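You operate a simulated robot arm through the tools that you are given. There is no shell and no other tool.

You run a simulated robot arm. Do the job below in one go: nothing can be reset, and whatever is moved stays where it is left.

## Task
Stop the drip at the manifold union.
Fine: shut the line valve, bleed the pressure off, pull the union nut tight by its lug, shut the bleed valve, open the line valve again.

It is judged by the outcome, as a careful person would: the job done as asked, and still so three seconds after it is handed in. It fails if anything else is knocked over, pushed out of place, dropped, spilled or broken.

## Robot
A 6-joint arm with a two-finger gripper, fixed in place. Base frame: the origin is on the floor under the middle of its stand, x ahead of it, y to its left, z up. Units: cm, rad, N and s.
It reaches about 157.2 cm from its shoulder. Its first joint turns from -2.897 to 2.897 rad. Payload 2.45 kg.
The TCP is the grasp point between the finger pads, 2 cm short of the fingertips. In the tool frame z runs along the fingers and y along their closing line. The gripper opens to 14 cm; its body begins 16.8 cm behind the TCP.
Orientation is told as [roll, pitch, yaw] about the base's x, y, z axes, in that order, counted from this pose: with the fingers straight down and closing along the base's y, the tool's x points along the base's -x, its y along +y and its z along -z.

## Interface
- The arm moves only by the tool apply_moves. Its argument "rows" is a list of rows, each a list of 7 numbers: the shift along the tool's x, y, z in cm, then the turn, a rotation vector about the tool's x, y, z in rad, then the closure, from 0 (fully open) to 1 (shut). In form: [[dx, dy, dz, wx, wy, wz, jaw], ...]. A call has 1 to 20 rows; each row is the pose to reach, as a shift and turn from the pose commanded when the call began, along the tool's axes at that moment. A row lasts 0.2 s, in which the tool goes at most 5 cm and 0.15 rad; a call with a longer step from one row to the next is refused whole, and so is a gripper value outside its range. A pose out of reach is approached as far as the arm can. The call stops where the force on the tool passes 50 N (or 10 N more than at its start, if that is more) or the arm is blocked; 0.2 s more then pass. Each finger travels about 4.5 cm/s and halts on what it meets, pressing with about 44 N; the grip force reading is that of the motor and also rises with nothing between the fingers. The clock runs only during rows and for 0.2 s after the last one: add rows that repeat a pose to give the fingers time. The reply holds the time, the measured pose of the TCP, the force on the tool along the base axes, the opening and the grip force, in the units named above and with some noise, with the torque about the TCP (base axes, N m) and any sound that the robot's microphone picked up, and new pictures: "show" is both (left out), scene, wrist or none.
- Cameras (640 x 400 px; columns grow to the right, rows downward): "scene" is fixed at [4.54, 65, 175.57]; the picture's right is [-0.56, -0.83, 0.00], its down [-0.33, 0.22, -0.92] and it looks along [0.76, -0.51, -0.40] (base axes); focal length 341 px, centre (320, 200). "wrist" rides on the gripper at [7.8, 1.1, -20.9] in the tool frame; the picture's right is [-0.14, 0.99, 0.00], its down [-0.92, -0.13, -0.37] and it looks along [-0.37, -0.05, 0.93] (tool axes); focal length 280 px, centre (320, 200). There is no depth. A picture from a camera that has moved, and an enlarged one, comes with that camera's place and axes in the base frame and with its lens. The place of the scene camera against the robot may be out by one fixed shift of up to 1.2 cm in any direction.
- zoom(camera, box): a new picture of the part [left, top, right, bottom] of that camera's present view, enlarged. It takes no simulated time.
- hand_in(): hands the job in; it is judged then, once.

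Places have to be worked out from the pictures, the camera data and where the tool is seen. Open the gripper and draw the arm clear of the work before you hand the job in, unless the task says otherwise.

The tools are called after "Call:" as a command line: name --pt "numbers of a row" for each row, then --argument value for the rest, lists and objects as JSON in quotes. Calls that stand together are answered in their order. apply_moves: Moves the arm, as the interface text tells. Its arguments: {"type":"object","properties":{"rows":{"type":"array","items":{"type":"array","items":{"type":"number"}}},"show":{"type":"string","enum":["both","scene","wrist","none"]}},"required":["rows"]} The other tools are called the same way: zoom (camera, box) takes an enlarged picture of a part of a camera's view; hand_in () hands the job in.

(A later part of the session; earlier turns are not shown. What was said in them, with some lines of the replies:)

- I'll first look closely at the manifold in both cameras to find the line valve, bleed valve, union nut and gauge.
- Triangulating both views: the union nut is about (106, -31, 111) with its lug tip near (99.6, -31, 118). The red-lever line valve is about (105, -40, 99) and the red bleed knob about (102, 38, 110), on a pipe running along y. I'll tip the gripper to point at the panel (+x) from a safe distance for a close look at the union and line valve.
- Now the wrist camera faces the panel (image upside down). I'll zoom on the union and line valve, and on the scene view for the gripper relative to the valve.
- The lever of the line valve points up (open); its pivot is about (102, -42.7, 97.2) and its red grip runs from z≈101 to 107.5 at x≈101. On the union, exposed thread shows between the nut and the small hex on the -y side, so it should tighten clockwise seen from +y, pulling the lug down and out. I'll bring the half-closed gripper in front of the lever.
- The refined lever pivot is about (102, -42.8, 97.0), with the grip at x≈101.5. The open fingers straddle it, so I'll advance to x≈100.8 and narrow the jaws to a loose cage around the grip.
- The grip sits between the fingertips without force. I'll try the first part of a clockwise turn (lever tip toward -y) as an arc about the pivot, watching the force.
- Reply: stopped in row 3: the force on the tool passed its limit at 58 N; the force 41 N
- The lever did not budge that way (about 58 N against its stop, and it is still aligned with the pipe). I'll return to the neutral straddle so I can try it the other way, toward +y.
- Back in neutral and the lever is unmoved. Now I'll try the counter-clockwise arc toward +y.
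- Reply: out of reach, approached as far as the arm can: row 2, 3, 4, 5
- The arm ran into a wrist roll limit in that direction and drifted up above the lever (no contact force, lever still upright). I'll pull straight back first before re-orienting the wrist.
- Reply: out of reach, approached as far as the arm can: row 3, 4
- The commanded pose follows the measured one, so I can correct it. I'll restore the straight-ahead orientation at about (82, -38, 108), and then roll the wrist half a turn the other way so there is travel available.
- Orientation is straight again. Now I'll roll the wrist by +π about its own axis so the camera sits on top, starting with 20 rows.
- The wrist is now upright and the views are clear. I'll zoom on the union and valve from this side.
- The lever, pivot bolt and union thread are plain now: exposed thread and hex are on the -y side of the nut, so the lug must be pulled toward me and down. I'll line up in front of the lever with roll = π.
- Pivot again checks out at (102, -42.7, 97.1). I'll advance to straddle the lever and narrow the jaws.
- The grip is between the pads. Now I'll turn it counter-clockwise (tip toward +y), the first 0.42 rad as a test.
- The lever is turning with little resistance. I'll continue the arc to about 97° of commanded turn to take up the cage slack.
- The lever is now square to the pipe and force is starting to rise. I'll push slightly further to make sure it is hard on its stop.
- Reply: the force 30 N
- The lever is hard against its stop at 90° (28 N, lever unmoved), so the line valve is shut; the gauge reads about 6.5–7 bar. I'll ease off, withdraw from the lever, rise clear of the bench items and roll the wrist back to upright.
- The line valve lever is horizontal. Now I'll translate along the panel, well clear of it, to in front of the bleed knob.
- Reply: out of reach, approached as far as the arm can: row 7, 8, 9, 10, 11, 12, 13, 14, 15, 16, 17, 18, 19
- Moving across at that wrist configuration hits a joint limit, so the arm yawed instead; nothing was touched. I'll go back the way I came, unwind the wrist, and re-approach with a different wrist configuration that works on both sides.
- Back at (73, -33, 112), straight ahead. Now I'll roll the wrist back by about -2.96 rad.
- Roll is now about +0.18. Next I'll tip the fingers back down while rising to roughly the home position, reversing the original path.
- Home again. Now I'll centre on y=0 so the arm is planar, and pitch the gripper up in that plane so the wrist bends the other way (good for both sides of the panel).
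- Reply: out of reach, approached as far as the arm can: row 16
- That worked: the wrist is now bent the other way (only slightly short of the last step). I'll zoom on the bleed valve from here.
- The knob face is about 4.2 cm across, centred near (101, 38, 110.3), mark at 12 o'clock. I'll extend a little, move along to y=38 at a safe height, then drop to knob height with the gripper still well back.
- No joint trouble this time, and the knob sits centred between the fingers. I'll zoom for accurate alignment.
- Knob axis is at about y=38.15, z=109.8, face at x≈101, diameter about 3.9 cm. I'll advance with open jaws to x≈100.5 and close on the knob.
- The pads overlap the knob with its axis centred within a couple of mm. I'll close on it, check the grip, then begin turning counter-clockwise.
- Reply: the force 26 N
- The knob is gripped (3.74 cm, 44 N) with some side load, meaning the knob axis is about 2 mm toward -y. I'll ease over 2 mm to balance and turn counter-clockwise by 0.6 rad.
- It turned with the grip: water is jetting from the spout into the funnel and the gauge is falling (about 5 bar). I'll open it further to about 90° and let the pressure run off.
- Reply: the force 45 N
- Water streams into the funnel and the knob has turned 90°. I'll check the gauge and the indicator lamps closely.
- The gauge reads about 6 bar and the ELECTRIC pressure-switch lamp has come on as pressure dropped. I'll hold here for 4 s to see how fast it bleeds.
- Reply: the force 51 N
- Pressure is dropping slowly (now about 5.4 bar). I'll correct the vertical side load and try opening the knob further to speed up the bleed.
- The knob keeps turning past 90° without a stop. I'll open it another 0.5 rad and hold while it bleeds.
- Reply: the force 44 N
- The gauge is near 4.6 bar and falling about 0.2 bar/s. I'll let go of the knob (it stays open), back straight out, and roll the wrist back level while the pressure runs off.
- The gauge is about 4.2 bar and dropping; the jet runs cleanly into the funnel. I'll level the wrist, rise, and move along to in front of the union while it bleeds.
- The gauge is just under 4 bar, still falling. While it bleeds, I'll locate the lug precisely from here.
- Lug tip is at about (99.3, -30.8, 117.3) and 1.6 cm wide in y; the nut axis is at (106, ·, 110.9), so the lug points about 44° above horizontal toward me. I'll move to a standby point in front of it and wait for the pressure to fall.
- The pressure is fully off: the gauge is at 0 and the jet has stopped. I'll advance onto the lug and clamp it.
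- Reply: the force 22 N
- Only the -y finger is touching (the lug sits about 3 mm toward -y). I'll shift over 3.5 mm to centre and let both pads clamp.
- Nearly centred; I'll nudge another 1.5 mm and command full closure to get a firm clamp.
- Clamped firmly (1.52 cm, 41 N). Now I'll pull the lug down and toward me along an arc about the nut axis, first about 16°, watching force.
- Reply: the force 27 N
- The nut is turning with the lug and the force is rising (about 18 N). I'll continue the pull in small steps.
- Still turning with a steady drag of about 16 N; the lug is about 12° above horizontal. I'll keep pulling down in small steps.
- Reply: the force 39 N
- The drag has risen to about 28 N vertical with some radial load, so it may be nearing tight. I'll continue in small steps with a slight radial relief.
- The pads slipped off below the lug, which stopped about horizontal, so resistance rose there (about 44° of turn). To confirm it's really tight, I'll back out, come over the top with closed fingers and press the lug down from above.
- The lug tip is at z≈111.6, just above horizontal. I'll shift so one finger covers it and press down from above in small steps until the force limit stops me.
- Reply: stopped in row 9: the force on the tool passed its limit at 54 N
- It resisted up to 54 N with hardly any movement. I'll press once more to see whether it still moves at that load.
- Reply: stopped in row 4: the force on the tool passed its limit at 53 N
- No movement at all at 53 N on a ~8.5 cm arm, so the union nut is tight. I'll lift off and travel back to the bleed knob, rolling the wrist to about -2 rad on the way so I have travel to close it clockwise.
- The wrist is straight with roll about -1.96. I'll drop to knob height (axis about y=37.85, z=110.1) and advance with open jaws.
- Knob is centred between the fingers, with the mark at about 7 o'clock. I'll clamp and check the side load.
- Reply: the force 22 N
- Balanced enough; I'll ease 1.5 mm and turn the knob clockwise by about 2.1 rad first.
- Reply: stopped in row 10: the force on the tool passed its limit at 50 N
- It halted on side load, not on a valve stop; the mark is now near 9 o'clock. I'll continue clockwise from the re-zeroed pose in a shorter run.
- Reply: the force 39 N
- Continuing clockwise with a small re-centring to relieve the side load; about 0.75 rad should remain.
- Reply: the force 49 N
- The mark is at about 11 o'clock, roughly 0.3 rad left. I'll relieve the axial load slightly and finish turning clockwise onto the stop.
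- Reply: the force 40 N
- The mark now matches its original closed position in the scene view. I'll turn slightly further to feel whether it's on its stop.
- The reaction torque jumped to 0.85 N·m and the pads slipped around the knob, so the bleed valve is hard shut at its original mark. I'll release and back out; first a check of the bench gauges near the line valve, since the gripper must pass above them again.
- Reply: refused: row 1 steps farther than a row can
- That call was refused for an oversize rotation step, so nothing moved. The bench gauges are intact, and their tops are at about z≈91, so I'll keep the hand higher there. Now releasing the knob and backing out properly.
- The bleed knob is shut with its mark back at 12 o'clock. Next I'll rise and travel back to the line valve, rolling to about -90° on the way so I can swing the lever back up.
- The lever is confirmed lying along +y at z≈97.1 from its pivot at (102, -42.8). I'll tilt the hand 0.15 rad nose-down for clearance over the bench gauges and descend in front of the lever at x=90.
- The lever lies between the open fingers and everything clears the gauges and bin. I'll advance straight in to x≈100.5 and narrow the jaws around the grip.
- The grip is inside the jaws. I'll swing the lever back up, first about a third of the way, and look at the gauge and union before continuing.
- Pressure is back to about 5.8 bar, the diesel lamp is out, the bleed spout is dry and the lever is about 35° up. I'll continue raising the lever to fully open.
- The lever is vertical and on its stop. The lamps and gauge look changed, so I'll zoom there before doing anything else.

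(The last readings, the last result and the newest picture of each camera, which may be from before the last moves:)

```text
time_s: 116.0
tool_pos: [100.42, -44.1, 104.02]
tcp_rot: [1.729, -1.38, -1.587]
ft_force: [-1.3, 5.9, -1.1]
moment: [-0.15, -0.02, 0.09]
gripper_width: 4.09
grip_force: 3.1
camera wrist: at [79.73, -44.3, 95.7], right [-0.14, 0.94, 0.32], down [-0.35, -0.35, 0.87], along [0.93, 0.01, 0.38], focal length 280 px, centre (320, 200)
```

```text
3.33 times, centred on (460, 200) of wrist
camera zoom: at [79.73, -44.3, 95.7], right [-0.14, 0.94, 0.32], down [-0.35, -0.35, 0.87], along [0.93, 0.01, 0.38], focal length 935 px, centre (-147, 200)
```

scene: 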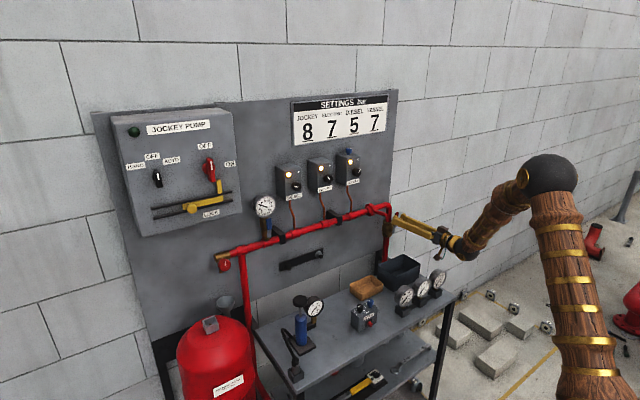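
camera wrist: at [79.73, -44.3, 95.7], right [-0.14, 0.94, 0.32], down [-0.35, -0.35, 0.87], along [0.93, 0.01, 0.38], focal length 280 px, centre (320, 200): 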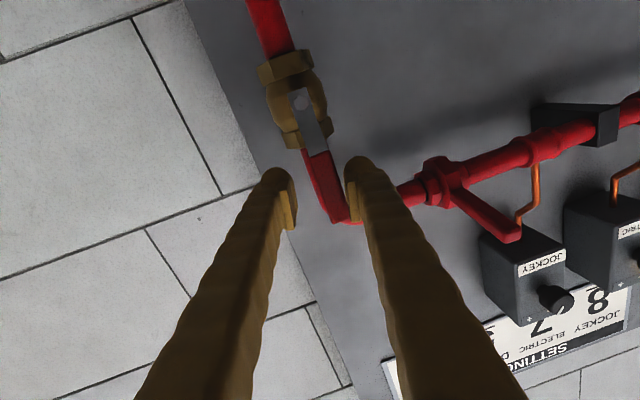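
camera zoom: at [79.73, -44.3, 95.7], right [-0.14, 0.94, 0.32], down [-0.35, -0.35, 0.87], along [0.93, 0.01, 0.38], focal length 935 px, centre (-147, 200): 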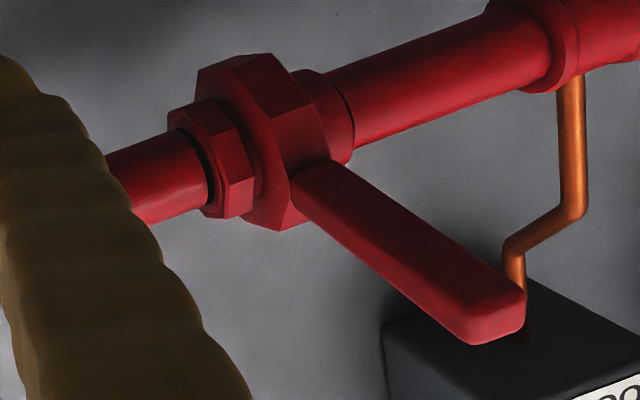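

The union and spout are dry, with the gauge at about 4.3 bar. It may be settling as the vessel refills. I'll press the lever firmly onto its stop, hold a couple of seconds and re-read.

Call:
apply_moves --pt "0.02 -0.4 -0.06 0 -0.008 0.05 0.74" --pt "0.04 -0.8 -0.12 0 -0.012 0.08 0.74" --pt "0.04 -0.8 -0.12 0 -0.012 0.08 0.74" --pt "0.04 -0.8 -0.12 0 -0.012 0.08 0.74" --pt "0.0 0.0 0.0 0 0.0 0.0 0.74" --pt "0.0 0.3 0.04 0 0.005 -0.04 0.7" --pt "0.0 0.3 0.04 0 0.005 -0.04 0.65" --pt "0.0 0.3 0.04 0 0.005 -0.04 0.6" --pt "0.0 0.3 0.04 0 0.005 -0.04 0.6" --show "both"

Call:
zoom --camera "scene" --box '[245, 190, 285, 225]'

Call:
zoom --camera "wrist" --box '[240, 80, 400, 260]'

```text
time_s: 118.0
tool_pos: [100.7, -43.91, 103.99]
tcp_rot: [1.74, -1.423, -1.599]
ft_force: [0.0, 0.1, 0.1]
moment: [-0.04, 0.0, -0.03]
gripper_width: 5.62
grip_force: 0.1
camera wrist: at [79.81, -44.37, 95.77], right [-0.14, 0.95, 0.28], down [-0.35, -0.31, 0.88], along [0.93, 0.02, 0.38], focal length 280 px, centre (320, 200)
```

scene: 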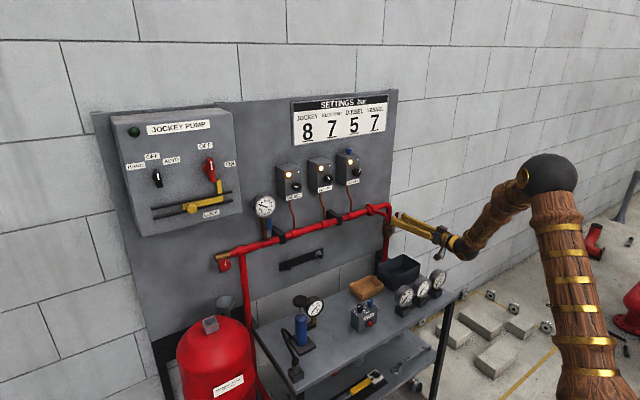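
wrist: 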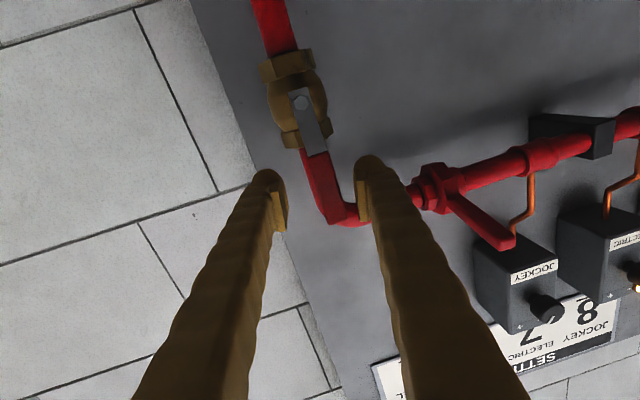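

```text
11.43 times, centred on (265, 208) of scene
camera zoom: at [4.54, 65.0, 175.57], right [-0.56, -0.83, 0.0], down [-0.33, 0.22, -0.92], along [0.76, -0.51, -0.4], focal length 3895 px, centre (949, 114)
```

zoom: 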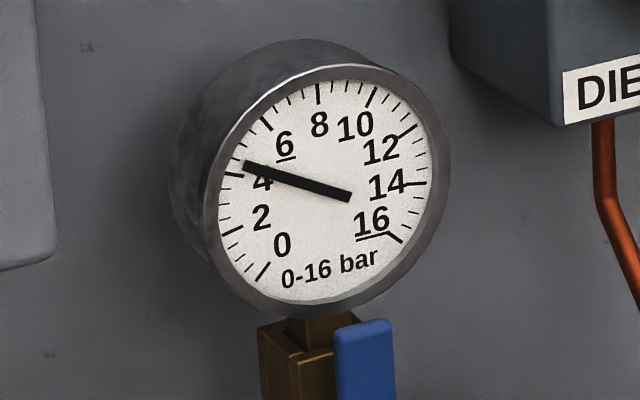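

```text
2.22 times, centred on (320, 170) of wrist
camera zoom: at [79.81, -44.37, 95.77], right [-0.14, 0.95, 0.28], down [-0.35, -0.31, 0.88], along [0.93, 0.02, 0.38], focal length 623 px, centre (320, 267)
```

zoom: 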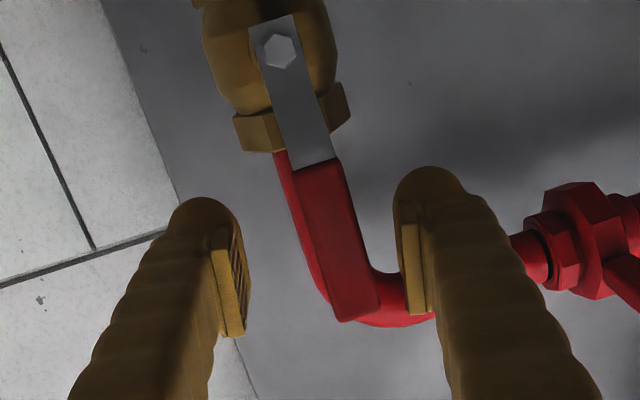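

The lever is fully open on its stop, I've let go of it, and the gauge is creeping up (about 4.5 bar) as the vessel refills. I'll back the open gripper straight off the lever and away.

Call:
apply_moves --pt "0 0 -2 0 0 0 0.55" --pt "0 0 -5 0 0 0 0.5" --pt "0 0 -9 0 0 0 0.4" --pt "0 0 -13 0 0 0 0.3" --pt "-3 0 -16 0 0 0 0.2" --pt "-6 0 -18 0 0 0 0.1" --pt "-9 0 -20 0 0 0 0.0" --pt "-12 0 -21 0 0 0 0.0" --pt "-12 0 -21 0 0 0 0.0" --show "both"

Call:
zoom --camera "scene" --box '[340, 190, 420, 260]'

Call:
zoom --camera "scene" --box '[200, 180, 290, 280]'

```text
time_s: 120.0
tool_pos: [79.86, -48.64, 115.39]
tcp_rot: [1.739, -1.425, -1.599]
ft_force: [-0.2, -0.5, 0.6]
moment: [-0.02, 0.0, 0.02]
gripper_width: 14.0
grip_force: 0.1
camera wrist: at [59.01, -49.07, 107.22], right [-0.14, 0.95, 0.28], down [-0.35, -0.31, 0.88], along [0.93, 0.02, 0.38], focal length 280 px, centre (320, 200)
```

scene: 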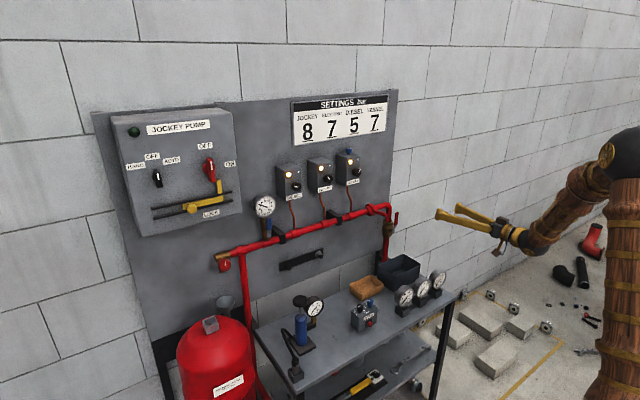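
wrist: 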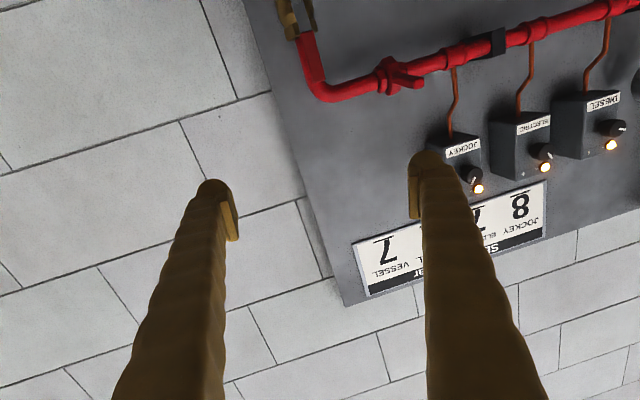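

```text
5.71 times, centred on (380, 225) of scene
camera zoom: at [4.54, 65.0, 175.57], right [-0.56, -0.83, 0.0], down [-0.33, 0.22, -0.92], along [0.76, -0.51, -0.4], focal length 1948 px, centre (-23, 57)
```

zoom: 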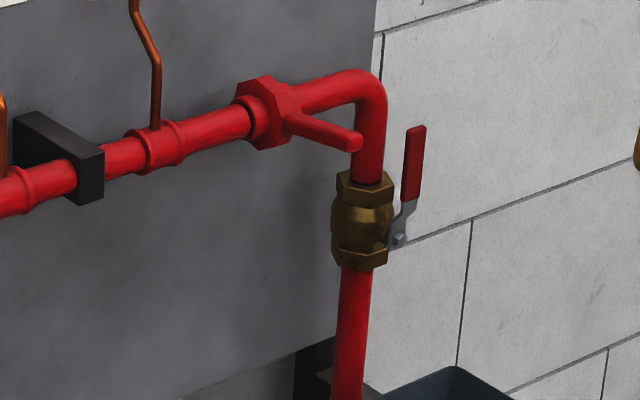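

```text
4.00 times, centred on (245, 230) of scene
camera zoom: at [4.54, 65.0, 175.57], right [-0.56, -0.83, 0.0], down [-0.33, 0.22, -0.92], along [0.76, -0.51, -0.4], focal length 1363 px, centre (620, 80)
```

zoom: 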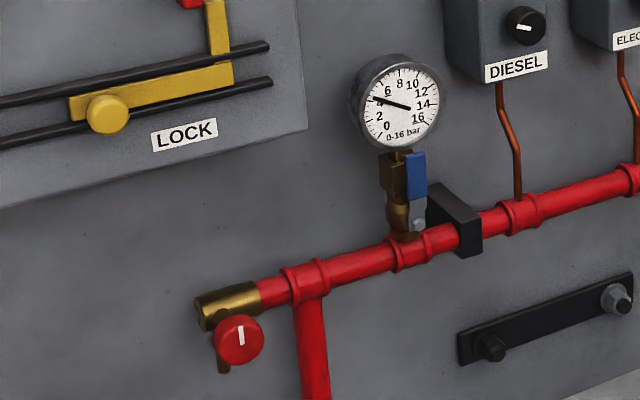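

Everything looks right: lever vertical, bleed mark at 12, union lug level, nothing disturbed. I'll wait about 4 s, watching the union and the gauge under pressure before handing in.

Call:
apply_moves --pt "0 0 -1 0 0 0 0" --pt "0 0 -2 0 0 0 0" --pt "0 0 -3 0 0 0 0" --pt "0 0 -3 0 0 0 0" --pt "0 0 -3 0 0 0 0" --pt "0 0 -3 0 0 0 0" --pt "0 0 -3 0 0 0 0" --pt "0 0 -3 0 0 0 0" --pt "0 0 -3 0 0 0 0" --pt "0 0 -3 0 0 0 0" --pt "0 0 -3 0 0 0 0" --pt "0 0 -3 0 0 0 0" --pt "0 0 -3 0 0 0 0" --pt "0 0 -3 0 0 0 0" --pt "0 0 -3 0 0 0 0" --pt "0 0 -3 0 0 0 0" --pt "0 0 -3 0 0 0 0" --pt "0 0 -3 0 0 0 0" --pt "0 0 -3 0 0 0 0" --pt "0 0 -3 0 0 0 0" --show "both"

Call:
zoom --camera "scene" --box '[245, 190, 285, 225]'

Call:
zoom --camera "wrist" --box '[340, 30, 440, 120]'

Call:
zoom --camera "scene" --box '[340, 190, 420, 260]'

```text
time_s: 124.2
tool_pos: [76.57, -49.03, 115.29]
tcp_rot: [1.739, -1.422, -1.599]
ft_force: [0.6, 0.5, 0.0]
moment: [-0.01, 0.0, 0.01]
gripper_width: 14.01
grip_force: 0.0
camera wrist: at [55.98, -49.47, 107.13], right [-0.14, 0.95, 0.28], down [-0.35, -0.31, 0.88], along [0.93, 0.02, 0.38], focal length 280 px, centre (320, 200)
```

scene: 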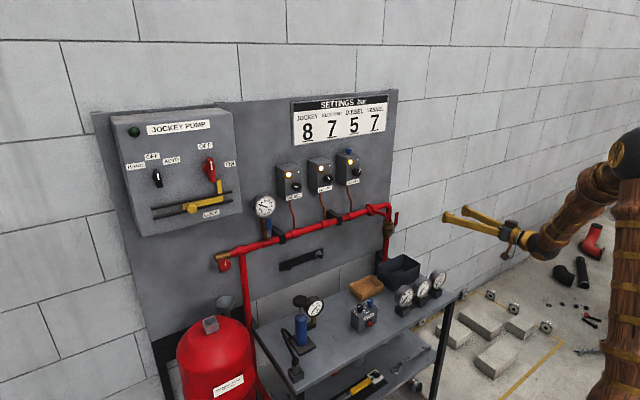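
wrist: 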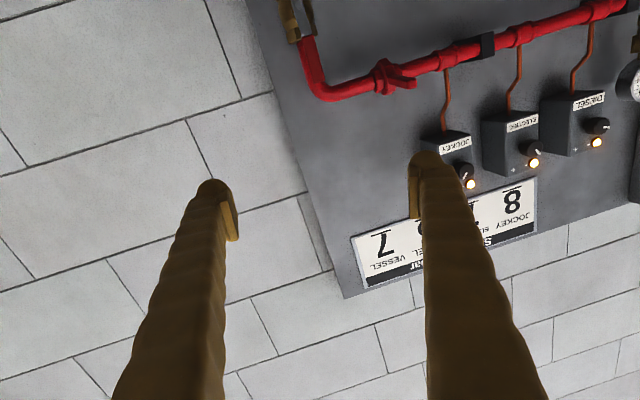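

```text
11.43 times, centred on (265, 208) of scene
camera zoom: at [4.54, 65.0, 175.57], right [-0.56, -0.83, 0.0], down [-0.33, 0.22, -0.92], along [0.76, -0.51, -0.4], focal length 3895 px, centre (949, 114)
```

zoom: 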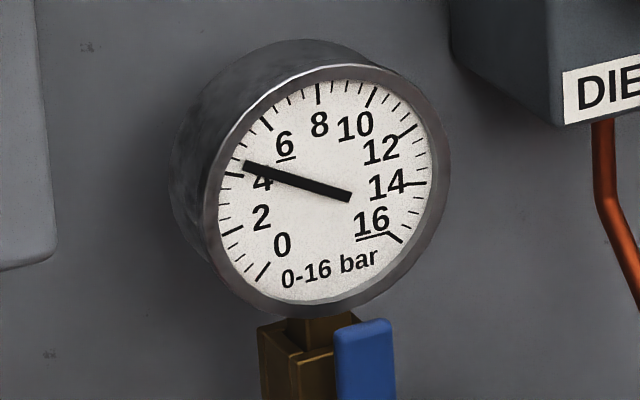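

```text
4.44 times, centred on (390, 75) of wrist
camera zoom: at [55.98, -49.47, 107.13], right [-0.14, 0.95, 0.28], down [-0.35, -0.31, 0.88], along [0.93, 0.02, 0.38], focal length 1246 px, centre (9, 756)
```

zoom: 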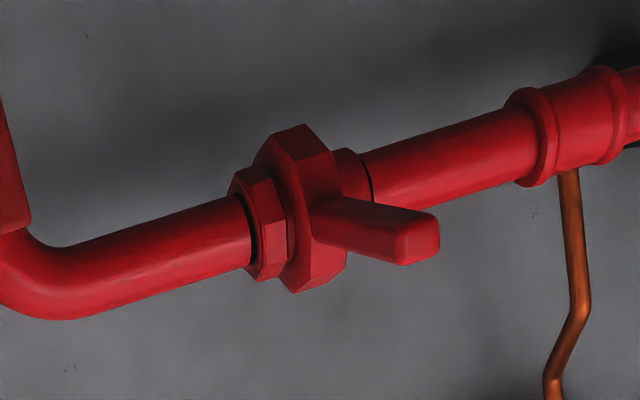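

```text
5.71 times, centred on (380, 225) of scene
camera zoom: at [4.54, 65.0, 175.57], right [-0.56, -0.83, 0.0], down [-0.33, 0.22, -0.92], along [0.76, -0.51, -0.4], focal length 1948 px, centre (-23, 57)
```

zoom: 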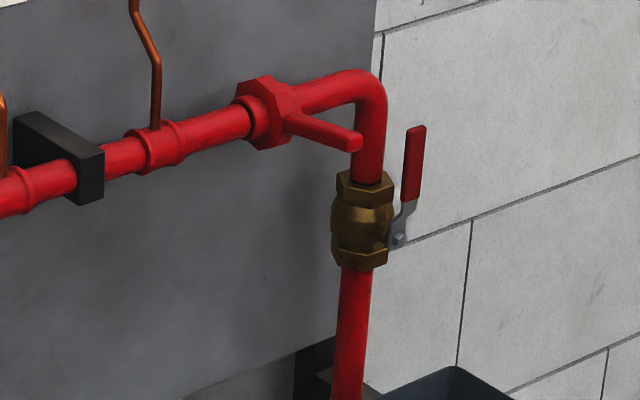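

The pressure is holding steady at about 4.5 bar and there's no drip at the union. The lever and bleed mark match their original open and shut positions. The gripper is open and clear, so I'm handing the job in.

Call:
hand_in

```text
The job is handed in.
```

The union nut is tight and shows no drip with the line back under pressure. I've handed the job in.

- **Line valve, shut:** I turned the lever 90° onto its stop, toward the manifold; it would not turn the other way.
- **Bleed:** I opened the knob counter-clockwise and let the water run into the funnel until the gauge read 0.
- **Union nut:** I pulled the lug down about 43°, from roughly 44° above horizontal to level. Pressing on it with about 53 N then moved it no further.
- **Bleed valve, shut:** the knob is back on its stop with the mark at 12 o'clock.
- **Line valve, open:** the lever is back on its stop, in the same position as at the start.

The gauge settled at about 4.5 bar, not the 7 or so it showed at the start, and held there for the last several seconds. No pump appeared to bring it back up, and all three pressure-switch lamps (JOCKEY, ELECTRIC and DIESEL) were lit at hand-in. I left the pump panel and switch settings alone because they weren't part of the job.

Nothing on the bench or panel was knocked or moved. The gripper is open and the arm is clear of the work.
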